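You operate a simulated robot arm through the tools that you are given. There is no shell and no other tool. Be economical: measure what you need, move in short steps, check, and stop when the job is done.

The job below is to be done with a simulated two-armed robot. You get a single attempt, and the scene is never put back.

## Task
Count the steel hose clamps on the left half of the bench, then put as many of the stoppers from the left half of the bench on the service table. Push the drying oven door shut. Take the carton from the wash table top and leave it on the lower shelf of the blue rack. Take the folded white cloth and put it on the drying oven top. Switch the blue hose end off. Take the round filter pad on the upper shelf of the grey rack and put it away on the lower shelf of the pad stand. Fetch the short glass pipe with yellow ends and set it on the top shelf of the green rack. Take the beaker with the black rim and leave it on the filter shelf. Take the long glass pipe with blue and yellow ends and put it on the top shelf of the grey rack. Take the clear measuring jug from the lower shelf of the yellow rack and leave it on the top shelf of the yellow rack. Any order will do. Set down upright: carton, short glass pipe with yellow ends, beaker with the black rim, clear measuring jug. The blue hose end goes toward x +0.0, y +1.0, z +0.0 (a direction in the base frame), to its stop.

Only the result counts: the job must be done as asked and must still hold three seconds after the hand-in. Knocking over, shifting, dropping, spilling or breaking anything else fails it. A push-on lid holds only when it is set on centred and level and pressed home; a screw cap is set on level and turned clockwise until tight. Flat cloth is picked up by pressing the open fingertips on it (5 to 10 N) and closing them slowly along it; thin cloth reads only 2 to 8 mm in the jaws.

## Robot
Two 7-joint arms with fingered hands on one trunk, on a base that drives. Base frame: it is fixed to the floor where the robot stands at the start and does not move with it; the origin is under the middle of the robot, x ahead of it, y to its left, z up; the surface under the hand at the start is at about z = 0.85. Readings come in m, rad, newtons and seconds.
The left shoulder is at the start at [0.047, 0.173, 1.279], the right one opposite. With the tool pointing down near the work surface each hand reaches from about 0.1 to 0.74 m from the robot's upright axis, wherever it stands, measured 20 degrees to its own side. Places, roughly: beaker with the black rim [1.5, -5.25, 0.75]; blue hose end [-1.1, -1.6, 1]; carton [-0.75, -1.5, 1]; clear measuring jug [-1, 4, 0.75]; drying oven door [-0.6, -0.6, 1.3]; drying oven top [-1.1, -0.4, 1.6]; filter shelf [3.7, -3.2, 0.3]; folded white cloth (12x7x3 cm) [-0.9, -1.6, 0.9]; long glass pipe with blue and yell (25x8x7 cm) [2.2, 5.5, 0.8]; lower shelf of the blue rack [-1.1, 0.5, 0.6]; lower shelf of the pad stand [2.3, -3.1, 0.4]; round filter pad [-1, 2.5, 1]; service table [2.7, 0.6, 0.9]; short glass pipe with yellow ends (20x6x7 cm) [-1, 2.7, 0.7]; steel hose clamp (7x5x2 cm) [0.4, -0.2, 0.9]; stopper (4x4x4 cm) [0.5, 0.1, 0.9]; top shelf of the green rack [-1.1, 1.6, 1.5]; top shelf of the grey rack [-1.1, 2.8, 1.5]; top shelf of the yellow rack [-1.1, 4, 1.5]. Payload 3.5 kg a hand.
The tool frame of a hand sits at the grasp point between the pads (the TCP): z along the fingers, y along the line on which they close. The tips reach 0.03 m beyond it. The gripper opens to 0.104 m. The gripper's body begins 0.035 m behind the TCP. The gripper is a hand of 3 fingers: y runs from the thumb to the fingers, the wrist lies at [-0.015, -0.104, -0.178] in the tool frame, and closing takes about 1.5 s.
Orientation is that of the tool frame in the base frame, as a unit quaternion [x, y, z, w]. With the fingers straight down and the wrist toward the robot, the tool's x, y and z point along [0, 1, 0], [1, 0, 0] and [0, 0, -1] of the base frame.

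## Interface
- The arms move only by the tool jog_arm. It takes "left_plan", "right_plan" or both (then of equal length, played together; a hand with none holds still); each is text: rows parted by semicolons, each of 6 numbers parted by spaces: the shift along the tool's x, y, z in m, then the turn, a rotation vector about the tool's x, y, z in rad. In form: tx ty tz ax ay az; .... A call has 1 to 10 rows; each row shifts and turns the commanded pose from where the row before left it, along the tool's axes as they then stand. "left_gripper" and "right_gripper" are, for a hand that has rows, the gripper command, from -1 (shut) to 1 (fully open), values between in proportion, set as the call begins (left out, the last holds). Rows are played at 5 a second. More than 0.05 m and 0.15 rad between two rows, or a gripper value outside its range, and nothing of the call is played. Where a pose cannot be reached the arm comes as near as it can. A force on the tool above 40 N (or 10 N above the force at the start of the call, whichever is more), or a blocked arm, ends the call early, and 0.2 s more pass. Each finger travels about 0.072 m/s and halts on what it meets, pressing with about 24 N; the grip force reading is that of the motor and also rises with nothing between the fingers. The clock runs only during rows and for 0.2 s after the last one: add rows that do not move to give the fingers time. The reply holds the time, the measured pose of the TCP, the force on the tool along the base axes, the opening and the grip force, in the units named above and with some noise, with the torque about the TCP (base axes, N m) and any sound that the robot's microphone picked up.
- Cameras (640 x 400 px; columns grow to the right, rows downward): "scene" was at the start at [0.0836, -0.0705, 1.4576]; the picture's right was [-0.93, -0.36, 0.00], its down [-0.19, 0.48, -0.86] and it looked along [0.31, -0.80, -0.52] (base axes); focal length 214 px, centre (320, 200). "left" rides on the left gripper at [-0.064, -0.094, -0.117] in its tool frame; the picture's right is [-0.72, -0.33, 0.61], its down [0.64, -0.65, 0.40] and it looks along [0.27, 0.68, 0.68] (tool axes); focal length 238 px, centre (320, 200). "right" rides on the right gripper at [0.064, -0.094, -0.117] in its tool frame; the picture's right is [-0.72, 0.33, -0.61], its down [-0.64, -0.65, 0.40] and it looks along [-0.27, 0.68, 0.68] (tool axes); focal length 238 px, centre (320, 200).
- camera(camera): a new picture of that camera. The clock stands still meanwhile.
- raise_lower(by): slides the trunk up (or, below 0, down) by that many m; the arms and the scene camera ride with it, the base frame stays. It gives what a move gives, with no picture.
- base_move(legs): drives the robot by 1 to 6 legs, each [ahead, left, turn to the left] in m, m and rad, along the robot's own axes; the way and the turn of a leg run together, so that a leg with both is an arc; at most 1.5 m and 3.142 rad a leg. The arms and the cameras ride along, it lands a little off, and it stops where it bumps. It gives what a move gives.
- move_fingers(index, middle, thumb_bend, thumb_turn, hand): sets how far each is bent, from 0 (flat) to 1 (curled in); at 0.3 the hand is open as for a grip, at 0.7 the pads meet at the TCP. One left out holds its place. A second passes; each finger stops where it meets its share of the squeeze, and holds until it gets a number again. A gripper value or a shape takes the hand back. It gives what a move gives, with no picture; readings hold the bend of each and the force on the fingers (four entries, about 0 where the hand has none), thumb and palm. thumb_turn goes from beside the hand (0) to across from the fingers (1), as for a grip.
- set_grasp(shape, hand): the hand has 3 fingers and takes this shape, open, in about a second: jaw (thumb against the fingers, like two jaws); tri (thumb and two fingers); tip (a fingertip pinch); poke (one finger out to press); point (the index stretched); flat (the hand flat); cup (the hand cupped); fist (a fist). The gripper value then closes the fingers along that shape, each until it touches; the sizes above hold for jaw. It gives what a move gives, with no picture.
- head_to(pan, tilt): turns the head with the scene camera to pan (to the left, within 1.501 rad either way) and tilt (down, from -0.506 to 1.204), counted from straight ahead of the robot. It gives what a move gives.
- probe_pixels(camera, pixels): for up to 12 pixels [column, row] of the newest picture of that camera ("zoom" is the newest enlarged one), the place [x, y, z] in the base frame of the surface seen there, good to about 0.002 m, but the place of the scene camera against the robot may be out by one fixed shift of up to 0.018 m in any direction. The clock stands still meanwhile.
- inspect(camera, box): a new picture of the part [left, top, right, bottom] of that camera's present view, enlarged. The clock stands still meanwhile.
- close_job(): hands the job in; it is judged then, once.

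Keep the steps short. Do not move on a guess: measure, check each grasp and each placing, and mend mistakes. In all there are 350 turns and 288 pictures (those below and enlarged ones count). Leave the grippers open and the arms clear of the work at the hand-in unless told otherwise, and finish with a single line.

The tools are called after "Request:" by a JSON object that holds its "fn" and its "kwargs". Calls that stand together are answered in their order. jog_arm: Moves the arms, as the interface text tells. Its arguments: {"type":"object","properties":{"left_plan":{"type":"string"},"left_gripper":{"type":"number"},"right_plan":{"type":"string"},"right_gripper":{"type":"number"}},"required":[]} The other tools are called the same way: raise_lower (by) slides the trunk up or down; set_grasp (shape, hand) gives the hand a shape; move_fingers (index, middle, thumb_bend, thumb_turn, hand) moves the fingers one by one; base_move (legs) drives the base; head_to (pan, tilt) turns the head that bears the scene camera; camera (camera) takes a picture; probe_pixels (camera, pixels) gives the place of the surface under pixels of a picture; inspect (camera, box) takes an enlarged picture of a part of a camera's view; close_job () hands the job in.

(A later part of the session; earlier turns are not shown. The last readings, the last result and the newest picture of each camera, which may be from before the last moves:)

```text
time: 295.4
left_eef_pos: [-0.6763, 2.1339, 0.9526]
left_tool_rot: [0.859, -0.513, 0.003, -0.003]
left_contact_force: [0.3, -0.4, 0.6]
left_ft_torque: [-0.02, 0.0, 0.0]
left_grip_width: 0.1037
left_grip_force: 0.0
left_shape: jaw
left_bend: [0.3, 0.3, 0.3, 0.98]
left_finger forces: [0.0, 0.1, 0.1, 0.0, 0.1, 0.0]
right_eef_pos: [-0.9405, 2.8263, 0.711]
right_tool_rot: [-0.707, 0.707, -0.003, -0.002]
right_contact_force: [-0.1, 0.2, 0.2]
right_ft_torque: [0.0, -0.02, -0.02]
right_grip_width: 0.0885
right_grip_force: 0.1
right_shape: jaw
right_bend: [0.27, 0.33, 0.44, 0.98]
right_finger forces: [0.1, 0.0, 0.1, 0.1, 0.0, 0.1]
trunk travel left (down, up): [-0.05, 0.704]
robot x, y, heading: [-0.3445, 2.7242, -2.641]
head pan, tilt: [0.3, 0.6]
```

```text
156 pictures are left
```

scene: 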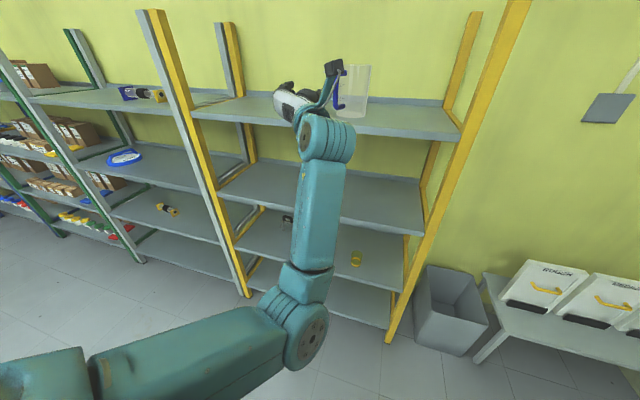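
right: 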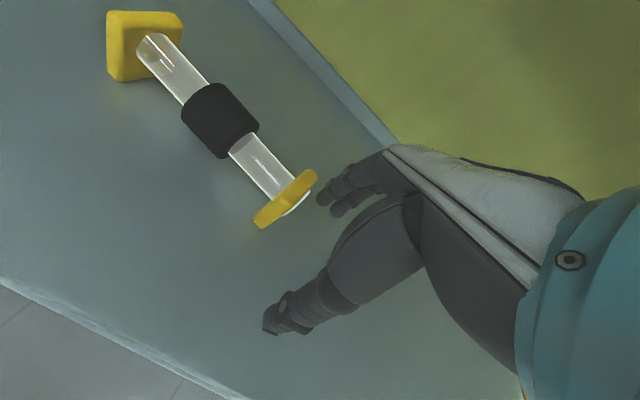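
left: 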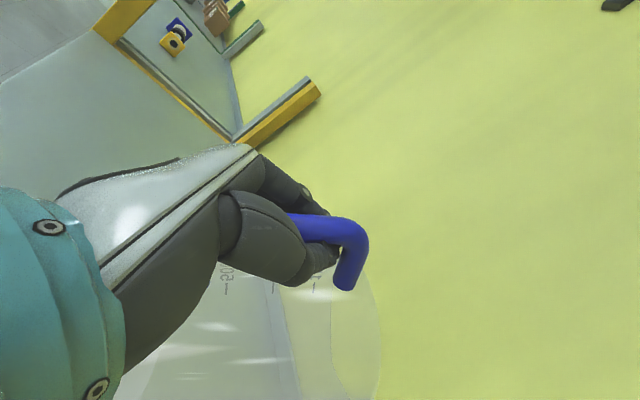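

Request:
{"fn": "probe_pixels", "kwargs": {"camera": "right", "pixels": [[222, 110], [205, 130], [240, 120], [215, 100], [145, 30], [290, 195]]}}

Request:
{"fn": "jog_arm", "kwargs": {"right_plan": "0 0 -0.025 0 0 0; 0.037 0.016 0 0 0 0; 0.037 0.016 0 0 0 0; 0.036 0.016 0 0 0 0; 0 0 0 0 0 0.115; 0 0 0 0 0 0.115; 0 0 0 0 0 0"}}

Request:
{"fn": "camera", "kwargs": {"camera": "right"}}

```text
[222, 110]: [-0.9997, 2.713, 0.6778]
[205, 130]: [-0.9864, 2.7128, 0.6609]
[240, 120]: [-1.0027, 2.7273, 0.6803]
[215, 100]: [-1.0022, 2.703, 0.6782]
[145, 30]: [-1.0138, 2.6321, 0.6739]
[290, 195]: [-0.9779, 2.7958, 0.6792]
```

```text
time: 297.0
left_eef_pos: [-0.6762, 2.1336, 0.9537]
left_tool_rot: [0.859, -0.512, 0.003, -0.001]
left_contact_force: [0.0, -0.4, -0.3]
left_ft_torque: [0.0, -0.02, -0.02]
left_grip_width: 0.1037
left_grip_force: 0.1
left_shape: jaw
left_bend: [0.3, 0.3, 0.3, 0.98]
left_finger forces: [0.0, 0.1, 0.0, 0.1, 0.0, 0.0]
right_eef_pos: [-0.9877, 2.7163, 0.7354]
right_tool_rot: [-0.62, 0.784, -0.004, -0.001]
right_contact_force: [-0.1, -0.6, -0.4]
right_ft_torque: [0.04, 0.0, -0.02]
right_grip_width: 0.0885
right_grip_force: 0.0
right_shape: jaw
right_bend: [0.27, 0.33, 0.44, 0.98]
right_finger forces: [0.0, 0.1, 0.0, 0.1, 0.0, 0.1]
trunk travel left (down, up): [-0.05, 0.704]
robot x, y, heading: [-0.3426, 2.7241, -2.646]
head pan, tilt: [0.3, 0.6]
```

```text
155 pictures are left
```

right: 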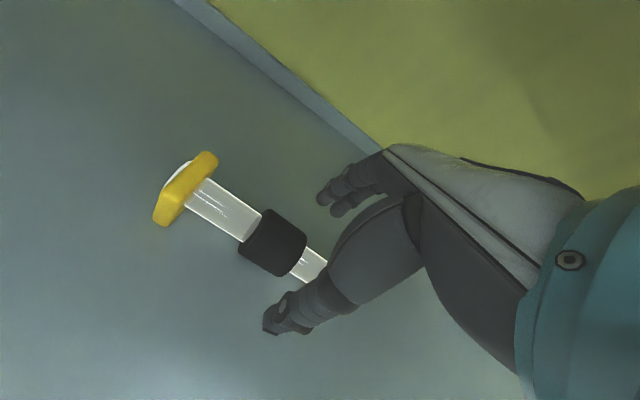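

Request:
{"fn": "jog_arm", "kwargs": {"right_plan": "0.005 0.019 0 0 0 0; 0 0 0.035 0 0 0; 0 0 0.033 0 0 0; 0 0 0 0 0 0"}}

Request:
{"fn": "jog_arm", "kwargs": {"right_plan": "0 0 0 0 0 0; 0 0 0 0 0 0; 0 0 0 0 0 0; 0 0 0 0 0 0; 0 0 0 0 0 0; 0 0 0 0 0 0; 0 0 0 0 0 0", "right_gripper": -1}}

Request:
{"fn": "camera", "kwargs": {"camera": "right"}}

```text
time: 298.0
left_eef_pos: [-0.6771, 2.134, 0.954]
left_tool_rot: [0.859, -0.513, 0.002, -0.001]
left_contact_force: [-0.2, 0.1, 0.5]
left_ft_torque: [0.05, -0.02, -0.03]
left_grip_width: 0.1037
left_grip_force: 0.1
left_shape: jaw
left_bend: [0.3, 0.3, 0.3, 0.98]
left_finger forces: [0.0, 0.1, 0.0, 0.0, 0.0, 0.0]
right_eef_pos: [-1.0052, 2.7176, 0.6667]
right_tool_rot: [-0.621, 0.784, -0.003, -0.001]
right_contact_force: [-0.4, 0.3, 0.4]
right_ft_torque: [-0.03, 0.01, 0.01]
right_grip_width: 0.0889
right_grip_force: 0.0
right_shape: jaw
right_bend: [0.27, 0.33, 0.44, 0.98]
right_finger forces: [0.0, 0.0, 0.0, 0.0, 0.1, 0.1]
trunk travel left (down, up): [-0.05, 0.704]
robot x, y, heading: [-0.3436, 2.726, -2.644]
head pan, tilt: [0.3, 0.6]
```

```text
time: 299.6
left_eef_pos: [-0.6771, 2.134, 0.9546]
left_tool_rot: [0.858, -0.513, 0.003, -0.001]
left_contact_force: [0.1, 0.6, -0.5]
left_ft_torque: [-0.01, -0.01, 0.02]
left_grip_width: 0.1036
left_grip_force: 0.2
left_shape: jaw
left_bend: [0.3, 0.3, 0.3, 0.98]
left_finger forces: [0.0, 0.0, 0.0, 0.0, 0.0, 0.0]
right_eef_pos: [-1.0063, 2.7154, 0.668]
right_tool_rot: [-0.621, 0.784, -0.003, 0.0]
right_contact_force: [-0.2, 1.4, -0.5]
right_ft_torque: [-0.01, 0.02, -0.01]
right_grip_width: 0.0391
right_grip_force: 24.1
right_shape: jaw
right_bend: [0.74, 0.49, 0.74, 1.0]
right_finger forces: [13.6, 6.7, 0.0, 0.0, 19.9, 0.1]
trunk travel left (down, up): [-0.05, 0.704]
robot x, y, heading: [-0.3422, 2.7259, -2.647]
head pan, tilt: [0.3, 0.6]
```

```text
154 pictures are left
```

right: 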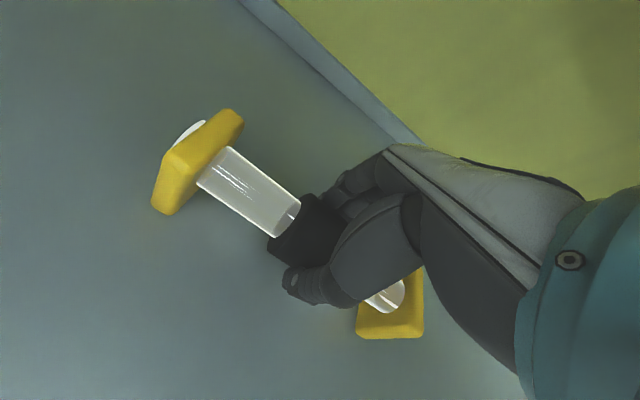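

Request:
{"fn": "raise_lower", "kwargs": {"by": 0.04}}

Request:
{"fn": "base_move", "kwargs": {"legs": [[-0.31, 0.166, 0], [0, 0, -0.5]]}}

Request:
{"fn": "raise_lower", "kwargs": {"by": 0.4}}

Request:
{"fn": "raise_lower", "kwargs": {"by": 0.25}}

Request:
{"fn": "base_move", "kwargs": {"legs": [[0.05, 1.0, 0]]}}

Request:
{"fn": "head_to", "kwargs": {"pan": 0, "tilt": 0.5}}

Request:
{"fn": "camera", "kwargs": {"camera": "scene"}}

```text
time: 300.5
left_eef_pos: [-0.6772, 2.1331, 0.9928]
left_tool_rot: [0.858, -0.513, 0.004, -0.002]
left_contact_force: [-0.5, -0.3, -0.3]
left_ft_torque: [-0.01, -0.01, 0.03]
left_grip_width: 0.1036
left_grip_force: 0.1
left_shape: jaw
left_bend: [0.3, 0.3, 0.3, 0.98]
left_finger forces: [0.0, 0.0, 0.0, 0.0, 0.0, 0.0]
right_eef_pos: [-1.0083, 2.7156, 0.7053]
right_tool_rot: [-0.622, 0.783, -0.003, 0.0]
right_contact_force: [-0.1, -0.3, -2.6]
right_ft_torque: [0.0, 0.0, 0.02]
right_grip_width: 0.0389
right_grip_force: 23.6
right_shape: jaw
right_bend: [0.74, 0.49, 0.74, 1.0]
right_finger forces: [13.8, 6.7, 0.0, 0.1, 20.0, 0.0]
trunk travel left (down, up): [-0.09, 0.664]
robot x, y, heading: [-0.3428, 2.7238, -2.644]
head pan, tilt: [0.3, 0.6]
```

```text
time: 304.2
left_eef_pos: [-0.5652, 2.3775, 0.993]
left_tool_rot: [-0.7, 0.714, -0.003, 0.0]
left_contact_force: [0.3, -1.1, 0.0]
left_ft_torque: [0.0, 0.0, 0.0]
left_grip_width: 0.1037
left_grip_force: 0.1
left_shape: jaw
left_bend: [0.3, 0.3, 0.3, 0.98]
left_finger forces: [0.1, 0.0, 0.0, 0.1, 0.0, 0.1]
right_eef_pos: [-0.5676, 3.047, 0.7067]
right_tool_rot: [-0.403, 0.915, -0.003, -0.002]
right_contact_force: [-0.6, -1.0, -2.3]
right_ft_torque: [0.03, -0.01, -0.03]
right_grip_width: 0.0388
right_grip_force: 24.0
right_shape: jaw
right_bend: [0.74, 0.49, 0.74, 1.0]
right_finger forces: [13.6, 6.6, 0.1, 0.1, 19.8, 0.1]
trunk travel left (down, up): [-0.09, 0.664]
robot x, y, heading: [0.0178, 2.7301, 3.128]
head pan, tilt: [0.3, 0.6]
```

```text
time: 308.1
left_eef_pos: [-0.566, 2.379, 1.3945]
left_tool_rot: [-0.7, 0.715, -0.004, 0.0]
left_contact_force: [0.1, -0.6, 0.7]
left_ft_torque: [-0.01, 0.0, 0.0]
left_grip_width: 0.1039
left_grip_force: 0.0
left_shape: jaw
left_bend: [0.3, 0.3, 0.3, 0.98]
left_finger forces: [0.1, 0.2, 0.1, 0.1, 0.1, 0.1]
right_eef_pos: [-0.5679, 3.0463, 1.1064]
right_tool_rot: [-0.403, 0.915, -0.003, -0.002]
right_contact_force: [-0.5, 0.1, -2.1]
right_ft_torque: [0.02, -0.01, 0.01]
right_grip_width: 0.039
right_grip_force: 24.3
right_shape: jaw
right_bend: [0.74, 0.49, 0.74, 1.0]
right_finger forces: [13.6, 6.8, 0.1, 0.1, 19.7, 0.1]
trunk travel left (down, up): [-0.49, 0.264]
robot x, y, heading: [0.0146, 2.7311, 3.129]
head pan, tilt: [0.3, 0.6]
```

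```text
time: 310.6
left_eef_pos: [-0.5652, 2.3777, 1.6437]
left_tool_rot: [-0.7, 0.714, -0.004, 0.001]
left_contact_force: [0.2, 0.1, 0.2]
left_ft_torque: [-0.01, -0.03, 0.0]
left_grip_width: 0.1038
left_grip_force: 0.0
left_shape: jaw
left_bend: [0.3, 0.3, 0.3, 0.98]
left_finger forces: [0.0, 0.0, 0.0, 0.1, 0.0, 0.0]
right_eef_pos: [-0.5668, 3.0473, 1.3564]
right_tool_rot: [-0.403, 0.915, -0.003, -0.002]
right_contact_force: [-0.1, -0.4, -1.8]
right_ft_torque: [0.02, 0.0, -0.04]
right_grip_width: 0.0388
right_grip_force: 24.1
right_shape: jaw
right_bend: [0.74, 0.49, 0.74, 1.0]
right_finger forces: [13.6, 6.6, 0.1, 0.0, 19.7, 0.0]
trunk travel left (down, up): [-0.74, 0.014]
robot x, y, heading: [0.0182, 2.7331, 3.12]
head pan, tilt: [0.3, 0.6]
```

```text
time: 315.8
left_eef_pos: [-0.6253, 1.3819, 1.644]
left_tool_rot: [-0.703, 0.711, -0.003, 0.0]
left_contact_force: [0.2, 0.0, -0.3]
left_ft_torque: [0.0, -0.03, -0.04]
left_grip_width: 0.1036
left_grip_force: 0.0
left_shape: jaw
left_bend: [0.3, 0.3, 0.3, 0.98]
left_finger forces: [0.0, 0.1, 0.1, 0.1, 0.0, 0.0]
right_eef_pos: [-0.6327, 2.051, 1.3574]
right_tool_rot: [-0.407, 0.914, -0.004, -0.002]
right_contact_force: [-0.9, 0.6, -1.5]
right_ft_torque: [-0.01, 0.0, 0.02]
right_grip_width: 0.0388
right_grip_force: 23.4
right_shape: jaw
right_bend: [0.74, 0.49, 0.74, 1.0]
right_finger forces: [13.6, 6.5, 0.1, 0.0, 19.6, 0.0]
trunk travel left (down, up): [-0.74, 0.014]
robot x, y, heading: [-0.0452, 1.7406, 3.134]
head pan, tilt: [0.3, 0.6]
```

```text
time: 316.6
left_eef_pos: [-0.6241, 1.383, 1.6426]
left_tool_rot: [-0.704, 0.711, -0.002, 0.0]
left_contact_force: [0.2, -0.1, -0.1]
left_ft_torque: [-0.02, -0.02, 0.02]
left_grip_width: 0.104
left_grip_force: 0.0
left_shape: jaw
left_bend: [0.3, 0.3, 0.3, 0.98]
left_finger forces: [0.0, 0.0, 0.0, 0.0, 0.0, 0.0]
right_eef_pos: [-0.6339, 2.0503, 1.3572]
right_tool_rot: [-0.407, 0.913, -0.003, -0.001]
right_contact_force: [-0.3, -0.2, -2.6]
right_ft_torque: [-0.01, -0.04, -0.01]
right_grip_width: 0.0389
right_grip_force: 23.6
right_shape: jaw
right_bend: [0.74, 0.49, 0.74, 1.0]
right_finger forces: [13.6, 6.7, 0.0, 0.0, 19.7, 0.1]
trunk travel left (down, up): [-0.74, 0.014]
robot x, y, heading: [-0.0475, 1.7381, 3.132]
head pan, tilt: [0.0, 0.499]
```

```text
153 pictures are left
```

scene: 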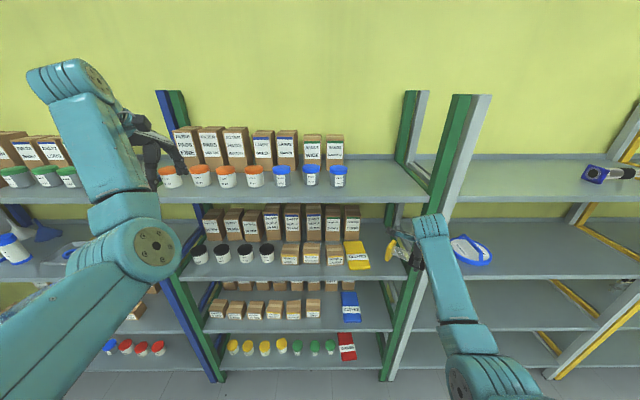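

Request:
{"fn": "probe_pixels", "kwargs": {"camera": "scene", "pixels": [[352, 180], [385, 180], [410, 185], [425, 190], [338, 180], [385, 195], [385, 165], [335, 140]]}}

```text
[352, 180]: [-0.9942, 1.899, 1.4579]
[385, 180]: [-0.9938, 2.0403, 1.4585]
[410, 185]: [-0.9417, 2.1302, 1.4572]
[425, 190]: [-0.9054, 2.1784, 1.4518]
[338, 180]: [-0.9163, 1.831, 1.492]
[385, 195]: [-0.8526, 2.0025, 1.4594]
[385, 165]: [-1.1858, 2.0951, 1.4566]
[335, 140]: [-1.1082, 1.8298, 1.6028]
```

Request:
{"fn": "jog_arm", "kwargs": {"right_plan": "0 0 -0.042 0 0 0; 0 0 -0.042 0 0 0; 0 0 -0.042 0 0 0; 0 0 -0.042 0 0 0; 0 0 -0.042 0 0 0; 0 0 0 0 0 0"}}

Request:
{"fn": "base_move", "kwargs": {"legs": [[0, 0, 0.506], [0, -0.402, 0], [0.112, 0, 0]]}}

Request:
{"fn": "camera", "kwargs": {"camera": "right"}}

```text
time: 318.0
left_eef_pos: [-0.6249, 1.3807, 1.6437]
left_tool_rot: [-0.703, 0.711, -0.003, 0.0]
left_contact_force: [0.6, -0.2, 0.4]
left_ft_torque: [-0.04, 0.01, 0.01]
left_grip_width: 0.1036
left_grip_force: 0.0
left_shape: jaw
left_bend: [0.3, 0.3, 0.3, 0.98]
left_finger forces: [0.0, 0.0, 0.0, 0.0, 0.0, 0.0]
right_eef_pos: [-0.631, 2.0526, 1.5679]
right_tool_rot: [-0.406, 0.914, -0.003, -0.002]
right_contact_force: [-0.2, 0.5, -1.5]
right_ft_torque: [0.02, -0.01, 0.0]
right_grip_width: 0.0386
right_grip_force: 23.7
right_shape: jaw
right_bend: [0.74, 0.49, 0.74, 1.0]
right_finger forces: [13.7, 6.7, 0.0, 0.0, 19.7, 0.0]
trunk travel left (down, up): [-0.74, 0.014]
robot x, y, heading: [-0.045, 1.7352, 3.137]
head pan, tilt: [0.0, 0.499]
```

```text
time: 322.7
left_eef_pos: [-0.6632, 1.4474, 1.6447]
left_tool_rot: [0.861, -0.509, 0.003, -0.001]
left_contact_force: [-0.3, -0.7, 0.9]
left_ft_torque: [0.01, -0.03, 0.0]
left_grip_width: 0.1036
left_grip_force: 0.0
left_shape: jaw
left_bend: [0.3, 0.3, 0.3, 0.98]
left_finger forces: [0.1, 0.0, 0.0, 0.0, 0.0, 0.1]
right_eef_pos: [-0.9976, 2.0289, 1.5687]
right_tool_rot: [-0.625, 0.781, -0.003, -0.002]
right_contact_force: [-1.1, -0.6, -2.2]
right_ft_torque: [0.03, 0.0, 0.0]
right_grip_width: 0.0387
right_grip_force: 23.6
right_shape: jaw
right_bend: [0.74, 0.49, 0.74, 1.0]
right_finger forces: [15.7, 7.9, 0.0, 0.0, 22.7, 0.0]
trunk travel left (down, up): [-0.74, 0.014]
robot x, y, heading: [-0.337, 2.0399, -2.634]
head pan, tilt: [0.0, 0.499]
```

```text
152 pictures are left
```

right: 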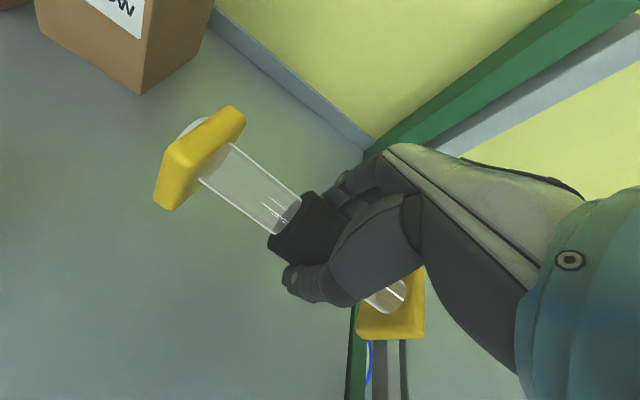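

Request:
{"fn": "jog_arm", "kwargs": {"right_plan": "0 0 0.03 0 0 0; 0 0 0.02 0 0 0; 0 0 0.006 0 0 0; 0 0 0.004 0 0 0; 0 0 0.003 0 0 0; 0 0 0 0 0 0"}}

Request:
{"fn": "jog_arm", "kwargs": {"right_plan": "0 0 0.003 0 0 0; 0 0 0 0 0 0"}}

```text
time: 324.1
left_eef_pos: [-0.6645, 1.445, 1.6437]
left_tool_rot: [0.861, -0.509, 0.002, -0.002]
left_contact_force: [-0.6, -0.5, -0.3]
left_ft_torque: [-0.03, -0.01, -0.01]
left_grip_width: 0.1037
left_grip_force: 0.1
left_shape: jaw
left_bend: [0.3, 0.3, 0.3, 0.98]
left_finger forces: [0.1, 0.1, 0.0, 0.1, 0.1, 0.0]
right_eef_pos: [-0.9984, 2.0249, 1.5046]
right_tool_rot: [-0.624, 0.781, -0.002, -0.002]
right_contact_force: [-0.1, -0.9, -0.2]
right_ft_torque: [-0.03, 0.04, 0.0]
right_grip_width: 0.0384
right_grip_force: 24.0
right_shape: jaw
right_bend: [0.74, 0.49, 0.74, 1.0]
right_finger forces: [14.7, 7.8, 0.1, 0.1, 21.9, 0.0]
trunk travel left (down, up): [-0.74, 0.014]
robot x, y, heading: [-0.3353, 2.04, -2.64]
head pan, tilt: [0.0, 0.499]
```

```text
time: 324.7
left_eef_pos: [-0.6634, 1.4448, 1.6446]
left_tool_rot: [0.86, -0.51, 0.003, -0.001]
left_contact_force: [0.2, -0.4, -1.3]
left_ft_torque: [0.04, -0.01, 0.01]
left_grip_width: 0.1035
left_grip_force: 0.0
left_shape: jaw
left_bend: [0.3, 0.3, 0.3, 0.98]
left_finger forces: [0.0, 0.0, 0.0, 0.1, 0.0, 0.1]
right_eef_pos: [-0.9987, 2.025, 1.5038]
right_tool_rot: [-0.624, 0.781, -0.002, -0.004]
right_contact_force: [-2.6, -0.6, 9.9]
right_ft_torque: [0.01, 0.06, -0.01]
right_grip_width: 0.039
right_grip_force: 24.5
right_shape: jaw
right_bend: [0.74, 0.49, 0.74, 1.0]
right_finger forces: [13.7, 7.0, 0.0, 0.1, 18.4, 0.1]
trunk travel left (down, up): [-0.74, 0.014]
robot x, y, heading: [-0.3356, 2.0383, -2.638]
head pan, tilt: [0.0, 0.499]
```

Contact (10 N). I open, lift and check.

Request:
{"fn": "jog_arm", "kwargs": {"right_plan": "0 0 0 0 0 0; 0 0 0 0 0 0; 0 0 0 0 0 0; 0 0 0 0 0 0; 0 0 0 0 0 0; 0 0 -0.03 0 0 0; 0 0 -0.04 0 0 0; 0 0 -0.04 0 0 0; 0 0 0 0 0 0", "right_gripper": 0.7}}

Request:
{"fn": "camera", "kwargs": {"camera": "right"}}

```text
time: 326.7
left_eef_pos: [-0.665, 1.4457, 1.6444]
left_tool_rot: [0.861, -0.509, 0.002, -0.002]
left_contact_force: [0.1, 1.2, -0.4]
left_ft_torque: [0.02, 0.02, 0.0]
left_grip_width: 0.1039
left_grip_force: 0.1
left_shape: jaw
left_bend: [0.3, 0.3, 0.3, 0.98]
left_finger forces: [0.0, 0.0, 0.0, 0.0, 0.1, 0.0]
right_eef_pos: [-0.9995, 2.0279, 1.612]
right_tool_rot: [-0.624, 0.781, -0.003, -0.001]
right_contact_force: [0.3, 1.0, -0.3]
right_ft_torque: [0.0, 0.02, 0.02]
right_grip_width: 0.0883
right_grip_force: 0.0
right_shape: jaw
right_bend: [0.27, 0.33, 0.44, 0.99]
right_finger forces: [0.0, 0.0, 0.1, 0.0, 0.0, 0.1]
trunk travel left (down, up): [-0.74, 0.014]
robot x, y, heading: [-0.3361, 2.0371, -2.635]
head pan, tilt: [0.0, 0.499]
```

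```text
151 pictures are left
```

right: 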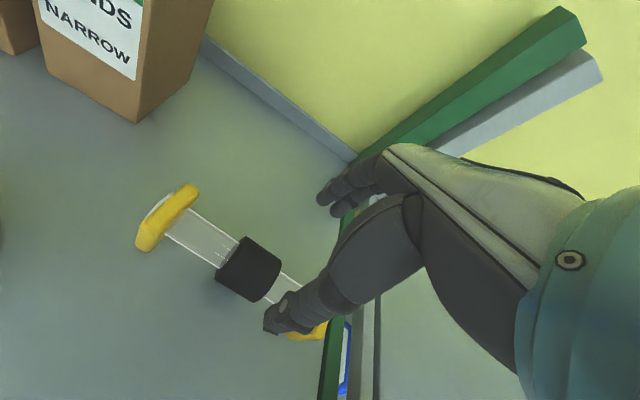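

Request:
{"fn": "base_move", "kwargs": {"legs": [[-0.22, 0.119, 0], [-0.228, -0.42, 0]]}}

Request:
{"fn": "raise_lower", "kwargs": {"by": -0.36}}

Request:
{"fn": "camera", "kwargs": {"camera": "right"}}

Request:
{"fn": "camera", "kwargs": {"camera": "scene"}}

```text
time: 331.0
left_eef_pos: [-0.4111, 1.918, 1.6435]
left_tool_rot: [0.861, -0.509, 0.002, -0.001]
left_contact_force: [0.2, 0.9, -0.5]
left_ft_torque: [0.01, 0.05, 0.04]
left_grip_width: 0.1041
left_grip_force: 0.0
left_shape: jaw
left_bend: [0.3, 0.3, 0.3, 0.98]
left_finger forces: [0.0, 0.0, 0.1, 0.0, 0.0, 0.0]
right_eef_pos: [-0.7473, 2.4988, 1.6119]
right_tool_rot: [-0.625, 0.78, -0.003, -0.001]
right_contact_force: [0.2, -0.1, -0.2]
right_ft_torque: [0.05, -0.03, -0.01]
right_grip_width: 0.0881
right_grip_force: 0.1
right_shape: jaw
right_bend: [0.27, 0.33, 0.44, 0.99]
right_finger forces: [0.0, 0.0, 0.1, 0.1, 0.0, 0.0]
trunk travel left (down, up): [-0.74, 0.014]
robot x, y, heading: [-0.0854, 2.5128, -2.636]
head pan, tilt: [0.0, 0.499]
```

```text
time: 334.5
left_eef_pos: [-0.411, 1.9182, 1.2845]
left_tool_rot: [0.861, -0.509, 0.003, -0.001]
left_contact_force: [-0.1, 0.1, -0.2]
left_ft_torque: [0.03, -0.01, -0.02]
left_grip_width: 0.1038
left_grip_force: 0.0
left_shape: jaw
left_bend: [0.3, 0.3, 0.3, 0.98]
left_finger forces: [0.0, 0.0, 0.0, 0.1, 0.1, 0.0]
right_eef_pos: [-0.7468, 2.501, 1.2538]
right_tool_rot: [-0.625, 0.781, -0.003, -0.002]
right_contact_force: [-0.6, -0.1, 0.4]
right_ft_torque: [0.0, 0.02, 0.03]
right_grip_width: 0.0882
right_grip_force: 0.1
right_shape: jaw
right_bend: [0.27, 0.33, 0.44, 0.99]
right_finger forces: [0.1, 0.0, 0.1, 0.0, 0.0, 0.1]
trunk travel left (down, up): [-0.38, 0.374]
robot x, y, heading: [-0.081, 2.5143, -2.636]
head pan, tilt: [0.0, 0.499]
```

```text
150 pictures are left
```

right: 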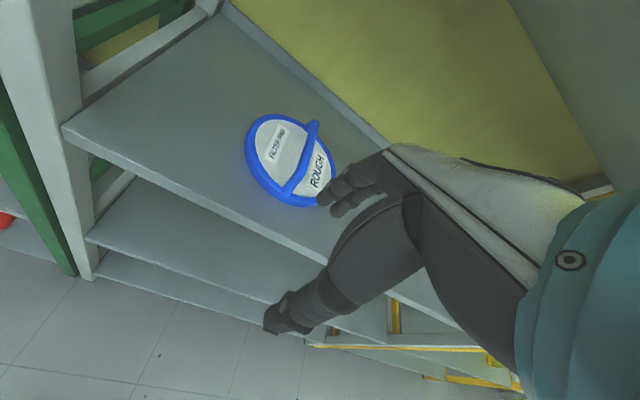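

```text
149 pictures are left
```

scene: 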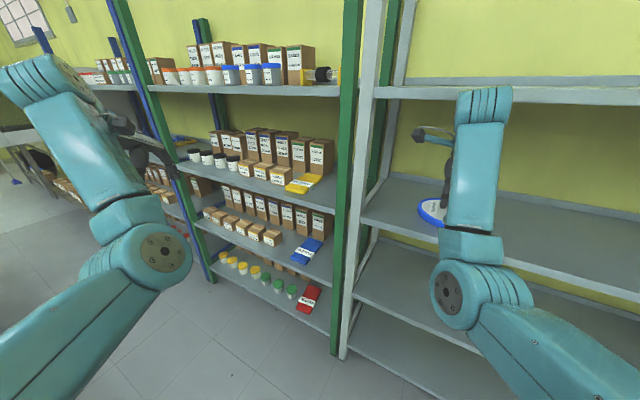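

Request:
{"fn": "inspect", "kwargs": {"camera": "right", "box": [230, 100, 350, 220]}}

Request:
{"fn": "probe_pixels", "kwargs": {"camera": "right", "pixels": [[305, 152], [311, 132], [298, 175], [289, 190], [314, 126], [270, 150], [250, 150], [330, 170], [280, 205], [310, 180], [225, 180]]}}

```text
3.33 times, centred on (290, 160) of right
```

zoom: 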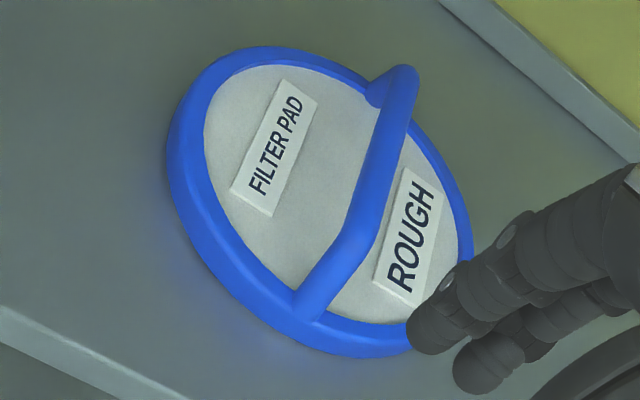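

```text
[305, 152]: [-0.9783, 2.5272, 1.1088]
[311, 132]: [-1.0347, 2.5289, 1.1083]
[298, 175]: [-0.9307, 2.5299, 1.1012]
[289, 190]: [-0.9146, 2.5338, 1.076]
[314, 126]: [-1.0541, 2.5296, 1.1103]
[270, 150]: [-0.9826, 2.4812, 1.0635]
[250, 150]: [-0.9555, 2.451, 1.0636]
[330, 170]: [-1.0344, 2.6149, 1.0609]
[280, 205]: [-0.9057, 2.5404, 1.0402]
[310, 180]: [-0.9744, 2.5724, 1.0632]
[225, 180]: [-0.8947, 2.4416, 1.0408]
```

Request:
{"fn": "jog_arm", "kwargs": {"right_plan": "0 0 0 0 0 -0.142; 0 0 0 0 0 -0.142; 0 0 0 0 0 -0.142; 0 0 0 0 0 -0.142; 0 0 0 0 0 -0.142; 0 0 0 0 0 -0.142; 0 0 0 0 0 -0.142; 0 0 0 0 0 -0.142; 0 0 0 0 0 -0.142; 0 0 0 0 0 -0.142"}}

Request:
{"fn": "base_move", "kwargs": {"legs": [[0, 0, 0.366], [-0.134, -0.333, 0]]}}

Request:
{"fn": "camera", "kwargs": {"camera": "right"}}

```text
time: 336.7
left_eef_pos: [-0.4106, 1.9187, 1.284]
left_tool_rot: [0.861, -0.509, 0.003, -0.001]
left_contact_force: [0.4, 0.2, 0.0]
left_ft_torque: [0.01, 0.01, 0.02]
left_grip_width: 0.1037
left_grip_force: 0.1
left_shape: jaw
left_bend: [0.3, 0.3, 0.3, 0.98]
left_finger forces: [0.0, 0.1, 0.1, 0.0, 0.0, 0.1]
right_eef_pos: [-0.7472, 2.5001, 1.2527]
right_tool_rot: [0.983, -0.183, 0.0, 0.003]
right_contact_force: [0.5, 0.0, 0.1]
right_ft_torque: [-0.02, -0.01, 0.04]
right_grip_width: 0.0883
right_grip_force: 0.1
right_shape: jaw
right_bend: [0.27, 0.33, 0.44, 0.99]
right_finger forces: [0.0, 0.1, 0.0, 0.1, 0.0, 0.0]
trunk travel left (down, up): [-0.38, 0.374]
robot x, y, heading: [-0.0836, 2.5106, -2.638]
head pan, tilt: [0.0, 0.499]
```

```text
time: 339.9
left_eef_pos: [-0.3089, 2.126, 1.2862]
left_tool_rot: [0.941, -0.34, -0.001, 0.001]
left_contact_force: [-0.5, -0.5, 0.6]
left_ft_torque: [-0.02, 0.0, -0.02]
left_grip_width: 0.1037
left_grip_force: 0.1
left_shape: jaw
left_bend: [0.3, 0.3, 0.3, 0.98]
left_finger forces: [0.0, 0.0, 0.0, 0.0, 0.0, 0.0]
right_eef_pos: [-0.7899, 2.5, 1.2603]
right_tool_rot: [0.998, 0.066, -0.008, -0.004]
right_contact_force: [-0.6, -0.1, -0.2]
right_ft_torque: [0.01, 0.0, -0.02]
right_grip_width: 0.0884
right_grip_force: 0.0
right_shape: jaw
right_bend: [0.27, 0.33, 0.44, 0.98]
right_finger forces: [0.1, 0.0, 0.0, 0.0, 0.0, 0.1]
trunk travel left (down, up): [-0.38, 0.374]
robot x, y, heading: [-0.2324, 2.7976, -2.266]
head pan, tilt: [0.0, 0.499]
stopped in leg 2: the robot was blocked; the commanded pose is now the measured one
```

```text
147 pictures are left
```

right: 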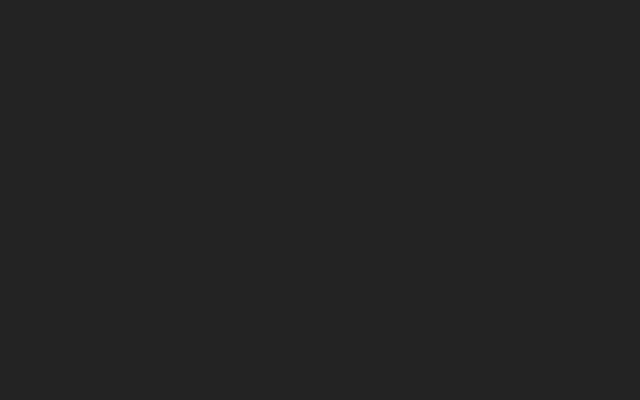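

Request:
{"fn": "base_move", "kwargs": {"legs": [[-0.075, 0.09, 0]]}}

Request:
{"fn": "raise_lower", "kwargs": {"by": -0.115}}

Request:
{"fn": "camera", "kwargs": {"camera": "right"}}

Request:
{"fn": "camera", "kwargs": {"camera": "scene"}}

```text
time: 341.2
left_eef_pos: [-0.2065, 2.1245, 1.285]
left_tool_rot: [0.94, -0.342, 0.003, -0.002]
left_contact_force: [0.8, 0.1, 0.4]
left_ft_torque: [-0.03, 0.0, 0.04]
left_grip_width: 0.1035
left_grip_force: 0.0
left_shape: jaw
left_bend: [0.3, 0.3, 0.3, 0.98]
left_finger forces: [0.0, 0.0, 0.0, 0.0, 0.1, 0.0]
right_eef_pos: [-0.6906, 2.5052, 1.2537]
right_tool_rot: [0.998, 0.057, -0.002, -0.004]
right_contact_force: [1.1, 0.1, -0.8]
right_ft_torque: [0.01, 0.0, -0.02]
right_grip_width: 0.088
right_grip_force: 0.0
right_shape: jaw
right_bend: [0.27, 0.33, 0.44, 0.98]
right_finger forces: [0.1, 0.1, 0.1, 0.0, 0.0, 0.0]
trunk travel left (down, up): [-0.38, 0.374]
robot x, y, heading: [-0.1166, 2.7974, -2.26]
head pan, tilt: [0.0, 0.499]
```

```text
time: 342.6
left_eef_pos: [-0.2067, 2.1264, 1.17]
left_tool_rot: [0.94, -0.342, 0.003, -0.002]
left_contact_force: [-0.8, 0.3, 0.0]
left_ft_torque: [-0.03, 0.0, -0.01]
left_grip_width: 0.1036
left_grip_force: 0.0
left_shape: jaw
left_bend: [0.3, 0.3, 0.3, 0.98]
left_finger forces: [0.0, 0.0, 0.1, 0.0, 0.0, 0.1]
right_eef_pos: [-0.6911, 2.5061, 1.1408]
right_tool_rot: [0.998, 0.058, -0.002, -0.004]
right_contact_force: [-0.5, 0.6, 0.5]
right_ft_torque: [-0.01, 0.03, 0.01]
right_grip_width: 0.0885
right_grip_force: 0.1
right_shape: jaw
right_bend: [0.27, 0.33, 0.44, 0.98]
right_finger forces: [0.0, 0.0, 0.1, 0.1, 0.0, 0.0]
trunk travel left (down, up): [-0.265, 0.489]
robot x, y, heading: [-0.1219, 2.7969, -2.268]
head pan, tilt: [0.0, 0.499]
```

```text
146 pictures are left
```

right: 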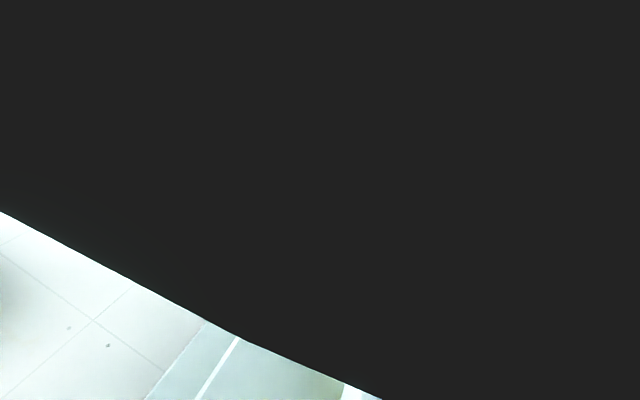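

```text
145 pictures are left
```

scene: 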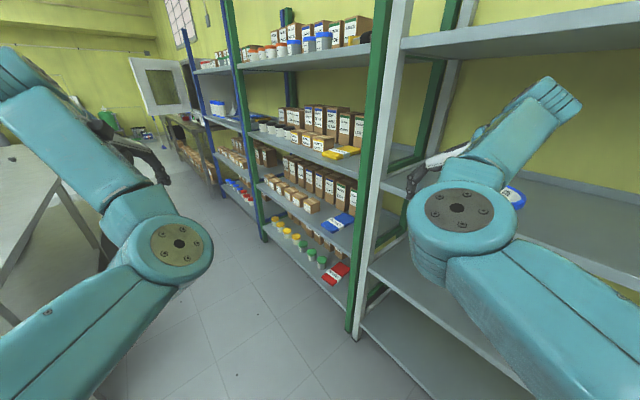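

Request:
{"fn": "probe_pixels", "kwargs": {"camera": "scene", "pixels": [[555, 95], [520, 120], [480, 160], [440, 160], [415, 180], [515, 195], [575, 110]]}}

```text
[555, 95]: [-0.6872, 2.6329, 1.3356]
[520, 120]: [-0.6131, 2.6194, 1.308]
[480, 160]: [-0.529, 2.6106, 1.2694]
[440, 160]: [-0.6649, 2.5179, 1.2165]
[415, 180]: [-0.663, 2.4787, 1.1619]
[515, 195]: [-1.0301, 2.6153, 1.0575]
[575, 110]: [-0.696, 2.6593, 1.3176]
```

Request:
{"fn": "jog_arm", "kwargs": {"right_plan": "0 0 0 0 0 0.116; 0 0 0 0 0 0", "right_gripper": 1}}

Request:
{"fn": "base_move", "kwargs": {"legs": [[0.1, -0.14, 0]]}}

```text
time: 343.2
left_eef_pos: [-0.2069, 2.1245, 1.1696]
left_tool_rot: [0.94, -0.342, 0.002, -0.002]
left_contact_force: [-0.3, -0.8, 0.1]
left_ft_torque: [-0.02, -0.02, 0.01]
left_grip_width: 0.1037
left_grip_force: 0.0
left_shape: jaw
left_bend: [0.3, 0.3, 0.3, 0.98]
left_finger forces: [0.0, 0.0, 0.0, 0.0, 0.0, 0.0]
right_eef_pos: [-0.6935, 2.5048, 1.1391]
right_tool_rot: [1.0, -0.001, -0.002, -0.005]
right_contact_force: [0.3, 0.5, -0.6]
right_ft_torque: [0.01, 0.01, -0.03]
right_grip_width: 0.1039
right_grip_force: 0.1
right_shape: jaw
right_bend: [0.3, 0.3, 0.3, 0.98]
right_finger forces: [0.1, 0.0, 0.0, 0.0, 0.0, 0.0]
trunk travel left (down, up): [-0.265, 0.489]
robot x, y, heading: [-0.1146, 2.8022, -2.262]
head pan, tilt: [0.0, 0.499]
```

```text
time: 344.7
left_eef_pos: [-0.3815, 2.1411, 1.169]
left_tool_rot: [0.94, -0.342, 0.003, -0.003]
left_contact_force: [-0.2, 0.1, 0.0]
left_ft_torque: [-0.01, -0.02, 0.02]
left_grip_width: 0.1036
left_grip_force: 0.0
left_shape: jaw
left_bend: [0.3, 0.3, 0.3, 0.98]
left_finger forces: [0.0, 0.0, 0.0, 0.1, 0.0, 0.1]
right_eef_pos: [-0.8672, 2.5209, 1.1387]
right_tool_rot: [1.0, -0.002, -0.001, -0.004]
right_contact_force: [0.0, 0.0, -0.6]
right_ft_torque: [-0.03, -0.04, 0.02]
right_grip_width: 0.1038
right_grip_force: 0.0
right_shape: jaw
right_bend: [0.3, 0.3, 0.3, 0.98]
right_finger forces: [0.0, 0.0, 0.0, 0.0, 0.0, 0.1]
trunk travel left (down, up): [-0.265, 0.489]
robot x, y, heading: [-0.2866, 2.8127, -2.268]
head pan, tilt: [0.0, 0.499]
```

Request:
{"fn": "base_move", "kwargs": {"legs": [[0.07, -0.095, 0]]}}

Request:
{"fn": "inspect", "kwargs": {"camera": "scene", "box": [360, 80, 620, 260]}}

```text
time: 345.9
left_eef_pos: [-0.4998, 2.1471, 1.169]
left_tool_rot: [0.939, -0.343, 0.003, -0.002]
left_contact_force: [-0.5, 0.4, -0.1]
left_ft_torque: [0.01, -0.03, -0.01]
left_grip_width: 0.1037
left_grip_force: 0.1
left_shape: jaw
left_bend: [0.3, 0.3, 0.3, 0.98]
left_finger forces: [0.1, 0.0, 0.1, 0.0, 0.1, 0.0]
right_eef_pos: [-0.9843, 2.5277, 1.138]
right_tool_rot: [1.0, -0.001, -0.001, -0.004]
right_contact_force: [0.0, 0.0, -0.4]
right_ft_torque: [-0.02, -0.01, 0.03]
right_grip_width: 0.1035
right_grip_force: 0.2
right_shape: jaw
right_bend: [0.3, 0.3, 0.3, 0.98]
right_finger forces: [0.0, 0.0, 0.1, 0.1, 0.0, 0.1]
trunk travel left (down, up): [-0.265, 0.489]
robot x, y, heading: [-0.4067, 2.8219, -2.267]
head pan, tilt: [0.0, 0.499]
```

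```text
2.22 times, centred on (490, 170) of scene
```

zoom: 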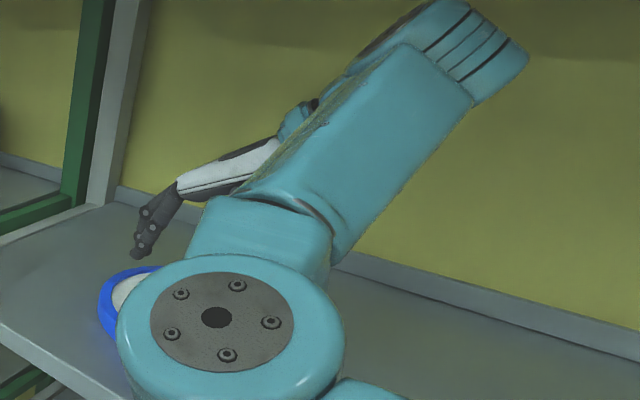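

Request:
{"fn": "raise_lower", "kwargs": {"by": -0.038}}

Request:
{"fn": "jog_arm", "kwargs": {"right_plan": "0 0 0 0 0 0; 0 0 0 0 0 0; 0 0 0 0 0 0; 0 0 0 0 0 0; 0 0 0 0 0 0; 0 0 0 0 0 0; 0 0 0 0 0 0; 0 0 0 0 0 0", "right_gripper": -1}}

Request:
{"fn": "raise_lower", "kwargs": {"by": 0.04}}

Request:
{"fn": "inspect", "kwargs": {"camera": "scene", "box": [360, 100, 540, 240]}}

```text
time: 346.9
left_eef_pos: [-0.4958, 2.1485, 1.1327]
left_tool_rot: [0.939, -0.343, 0.002, -0.001]
left_contact_force: [0.1, 0.5, 0.2]
left_ft_torque: [0.02, 0.0, -0.03]
left_grip_width: 0.1036
left_grip_force: 0.0
left_shape: jaw
left_bend: [0.3, 0.3, 0.3, 0.98]
left_finger forces: [0.1, 0.1, 0.1, 0.0, 0.0, 0.0]
right_eef_pos: [-0.9908, 2.5206, 1.0943]
right_tool_rot: [1.0, -0.003, 0.001, -0.008]
right_contact_force: [1.7, 2.1, 18.8]
right_ft_torque: [-1.01, 0.21, 0.06]
right_grip_width: 0.1021
right_grip_force: 0.0
right_shape: jaw
right_bend: [0.3, 0.3, 0.3, 0.98]
right_finger forces: [0.1, 18.2, 0.0, 0.0, 0.0, 0.1]
trunk travel left (down, up): [-0.228, 0.526]
robot x, y, heading: [-0.4049, 2.8161, -2.263]
head pan, tilt: [0.0, 0.499]
stopped: the force on the tool passed its limit at 40 N (the readings are from after the stop); the commanded pose is now the measured one
```

```text
time: 348.7
left_eef_pos: [-0.4966, 2.1494, 1.1347]
left_tool_rot: [0.94, -0.342, 0.002, -0.001]
left_contact_force: [0.2, 0.2, -0.2]
left_ft_torque: [0.01, -0.03, 0.0]
left_grip_width: 0.1037
left_grip_force: 0.0
left_shape: jaw
left_bend: [0.3, 0.3, 0.3, 0.98]
left_finger forces: [0.0, 0.0, 0.0, 0.0, 0.1, 0.0]
right_eef_pos: [-0.9912, 2.5227, 1.0912]
right_tool_rot: [1.0, -0.003, 0.004, -0.01]
right_contact_force: [-0.6, 7.8, 19.1]
right_ft_torque: [-0.46, -0.18, -0.03]
right_grip_width: 0.0174
right_grip_force: 23.7
right_shape: jaw
right_bend: [0.76, 0.59, 0.78, 1.0]
right_finger forces: [30.4, 0.2, 0.0, 0.0, 13.0, 0.1]
trunk travel left (down, up): [-0.228, 0.526]
robot x, y, heading: [-0.405, 2.8218, -2.268]
head pan, tilt: [0.0, 0.499]
```

```text
time: 349.6
left_eef_pos: [-0.499, 2.1464, 1.1715]
left_tool_rot: [0.939, -0.343, 0.003, -0.002]
left_contact_force: [0.7, -0.1, -0.9]
left_ft_torque: [-0.02, 0.03, 0.0]
left_grip_width: 0.1037
left_grip_force: 0.0
left_shape: jaw
left_bend: [0.3, 0.3, 0.3, 0.98]
left_finger forces: [0.0, 0.1, 0.0, 0.0, 0.0, 0.0]
right_eef_pos: [-0.9929, 2.5195, 1.127]
right_tool_rot: [1.0, -0.002, 0.005, -0.013]
right_contact_force: [0.3, -0.1, -2.3]
right_ft_torque: [0.05, -0.03, -0.01]
right_grip_width: 0.0147
right_grip_force: 24.0
right_shape: jaw
right_bend: [0.75, 0.59, 0.78, 1.0]
right_finger forces: [1.1, 0.0, 0.0, 0.0, 0.0, 0.0]
trunk travel left (down, up): [-0.268, 0.486]
robot x, y, heading: [-0.4082, 2.824, -2.274]
head pan, tilt: [0.0, 0.499]
```

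```text
2.86 times, centred on (450, 170) of scene
```

zoom: 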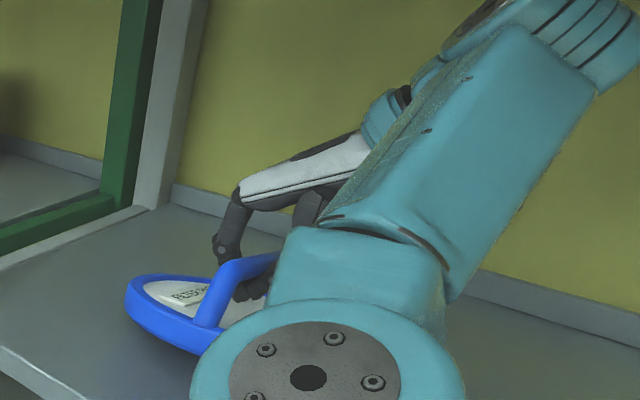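

Request:
{"fn": "raise_lower", "kwargs": {"by": 0.02}}

Request:
{"fn": "base_move", "kwargs": {"legs": [[-0.29, 0.345, 0]]}}

Request:
{"fn": "camera", "kwargs": {"camera": "scene"}}

```text
time: 350.2
left_eef_pos: [-0.5004, 2.1467, 1.1925]
left_tool_rot: [0.939, -0.343, 0.002, -0.002]
left_contact_force: [0.5, 0.4, 0.2]
left_ft_torque: [-0.01, 0.01, 0.01]
left_grip_width: 0.1037
left_grip_force: 0.0
left_shape: jaw
left_bend: [0.3, 0.3, 0.3, 0.98]
left_finger forces: [0.0, 0.0, 0.0, 0.0, 0.0, 0.0]
right_eef_pos: [-0.9927, 2.5203, 1.1488]
right_tool_rot: [1.0, -0.002, 0.005, -0.012]
right_contact_force: [-0.4, -0.8, -2.4]
right_ft_torque: [0.03, -0.03, 0.01]
right_grip_width: 0.0149
right_grip_force: 23.7
right_shape: jaw
right_bend: [0.75, 0.59, 0.78, 1.0]
right_finger forces: [0.9, 0.7, 0.0, 0.0, 0.1, 0.1]
trunk travel left (down, up): [-0.288, 0.466]
robot x, y, heading: [-0.4081, 2.8191, -2.27]
head pan, tilt: [0.0, 0.499]
```

```text
time: 352.9
left_eef_pos: [-0.0482, 2.1451, 1.1938]
left_tool_rot: [0.939, -0.343, 0.002, -0.001]
left_contact_force: [0.4, -0.4, -0.2]
left_ft_torque: [0.02, 0.0, 0.02]
left_grip_width: 0.1035
left_grip_force: 0.1
left_shape: jaw
left_bend: [0.3, 0.3, 0.3, 0.98]
left_finger forces: [0.1, 0.0, 0.0, 0.0, 0.0, 0.1]
right_eef_pos: [-0.542, 2.5163, 1.1486]
right_tool_rot: [1.0, -0.002, 0.005, -0.011]
right_contact_force: [0.4, 0.1, -2.0]
right_ft_torque: [0.06, 0.01, 0.0]
right_grip_width: 0.0146
right_grip_force: 24.3
right_shape: jaw
right_bend: [0.75, 0.59, 0.78, 1.0]
right_finger forces: [0.9, 1.1, 0.1, 0.0, 0.0, 0.0]
trunk travel left (down, up): [-0.288, 0.466]
robot x, y, heading: [0.0427, 2.817, -2.271]
head pan, tilt: [0.0, 0.499]
```

```text
142 pictures are left
```

scene: 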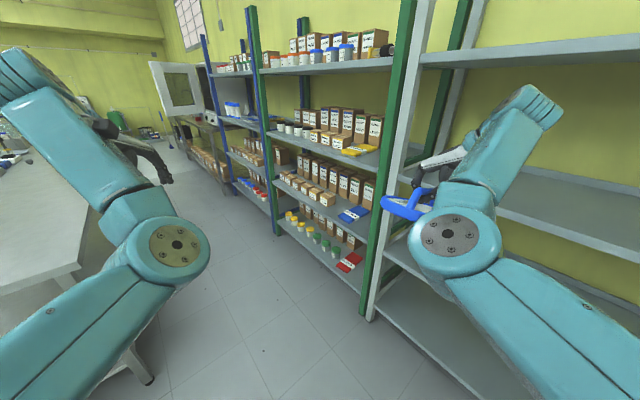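

Pad is held. I turn to face −y and drive down the aisle.

Request:
{"fn": "base_move", "kwargs": {"legs": [[0, 0, 0.7], [1.4, 0.1, 0], [1.3, 0, 0]]}}

Request:
{"fn": "head_to", "kwargs": {"pan": 0, "tilt": 0.45}}

Request:
{"fn": "camera", "kwargs": {"camera": "scene"}}

```text
time: 359.7
left_eef_pos: [0.4712, 1.3352, 1.193]
left_tool_rot: [1.0, -0.004, 0.002, -0.002]
left_contact_force: [0.8, 0.4, 0.1]
left_ft_torque: [0.03, 0.01, 0.03]
left_grip_width: 0.1039
left_grip_force: 0.0
left_shape: jaw
left_bend: [0.3, 0.3, 0.3, 0.98]
left_finger forces: [0.0, 0.1, 0.0, 0.0, 0.1, 0.0]
right_eef_pos: [-0.1486, 1.3059, 1.1487]
right_tool_rot: [0.941, 0.337, 0.001, -0.013]
right_contact_force: [-0.5, -1.4, -2.3]
right_ft_torque: [0.01, 0.05, 0.0]
right_grip_width: 0.015
right_grip_force: 24.5
right_shape: jaw
right_bend: [0.75, 0.59, 0.78, 1.0]
right_finger forces: [0.7, 0.9, 0.0, 0.1, 0.0, 0.0]
trunk travel left (down, up): [-0.288, 0.466]
robot x, y, heading: [0.1115, 1.9155, -1.572]
head pan, tilt: [0.0, 0.499]
stopped in leg 2: the robot was blocked; the commanded pose is now the measured one
```

```text
time: 360.3
left_eef_pos: [0.4691, 1.3379, 1.1945]
left_tool_rot: [1.0, -0.003, 0.002, -0.001]
left_contact_force: [0.1, 0.4, 0.2]
left_ft_torque: [-0.04, -0.03, -0.01]
left_grip_width: 0.104
left_grip_force: 0.0
left_shape: jaw
left_bend: [0.3, 0.3, 0.3, 0.98]
left_finger forces: [0.0, 0.0, 0.0, 0.0, 0.0, 0.0]
right_eef_pos: [-0.1483, 1.308, 1.15]
right_tool_rot: [0.942, 0.336, 0.0, -0.011]
right_contact_force: [-0.1, 0.3, -2.0]
right_ft_torque: [0.03, 0.01, 0.04]
right_grip_width: 0.0148
right_grip_force: 23.8
right_shape: jaw
right_bend: [0.75, 0.58, 0.78, 1.0]
right_finger forces: [0.7, 1.2, 0.0, 0.0, 0.0, 0.0]
trunk travel left (down, up): [-0.288, 0.466]
robot x, y, heading: [0.1108, 1.9117, -1.58]
head pan, tilt: [0.0, 0.45]
```

```text
141 pictures are left
```

scene: 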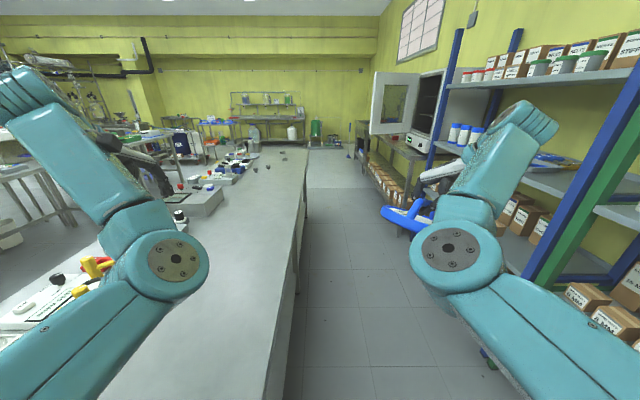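

Request:
{"fn": "probe_pixels", "kwargs": {"camera": "scene", "pixels": [[374, 110], [415, 110], [395, 130], [425, 90], [405, 145], [360, 150], [372, 160]]}}

Request:
{"fn": "base_move", "kwargs": {"legs": [[-0.04, 0, 0], [0, -0.26, 0], [1.4, 0, 0], [1.1, 0, 0]]}}

Request:
{"fn": "camera", "kwargs": {"camera": "scene"}}

```text
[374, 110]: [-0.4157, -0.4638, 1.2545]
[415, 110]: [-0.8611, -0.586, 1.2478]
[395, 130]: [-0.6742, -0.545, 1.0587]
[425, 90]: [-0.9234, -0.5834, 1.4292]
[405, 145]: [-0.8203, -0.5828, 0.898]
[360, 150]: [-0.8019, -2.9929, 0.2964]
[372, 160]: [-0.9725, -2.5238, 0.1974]
```

```text
time: 372.4
left_eef_pos: [0.1835, -0.6993, 1.195]
left_tool_rot: [1.0, -0.007, 0.002, 0.0]
left_contact_force: [0.0, 0.6, 0.8]
left_ft_torque: [0.02, 0.01, -0.01]
left_grip_width: 0.1037
left_grip_force: 0.0
left_shape: jaw
left_bend: [0.3, 0.3, 0.3, 0.98]
left_finger forces: [0.0, 0.0, 0.0, 0.0, 0.0, 0.0]
right_eef_pos: [-0.4302, -0.7183, 1.1515]
right_tool_rot: [0.938, 0.345, 0.008, -0.025]
right_contact_force: [1.7, 14.0, 0.4]
right_ft_torque: [-0.24, -0.05, 0.34]
right_grip_width: 0.0134
right_grip_force: 23.7
right_shape: jaw
right_bend: [0.75, 0.74, 0.78, 1.0]
right_finger forces: [0.1, 16.9, 0.0, 0.0, 0.7, 0.0]
trunk travel left (down, up): [-0.288, 0.466]
robot x, y, heading: [-0.1736, -0.1239, -1.584]
head pan, tilt: [0.0, 0.45]
stopped in leg 4: the force on the tool passed its limit at 132 N (the readings are from after the stop); the commanded pose is now the measured one
```

```text
140 pictures are left
```

scene: 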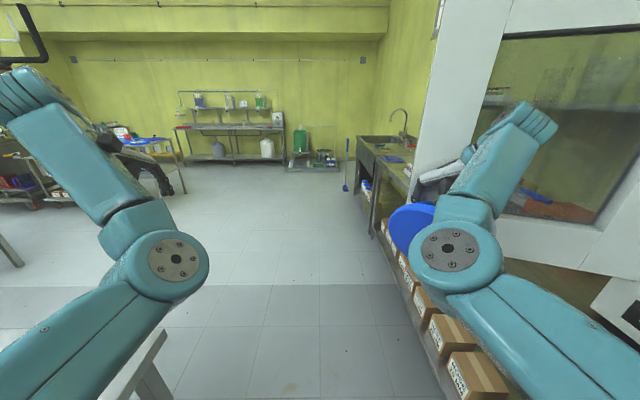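

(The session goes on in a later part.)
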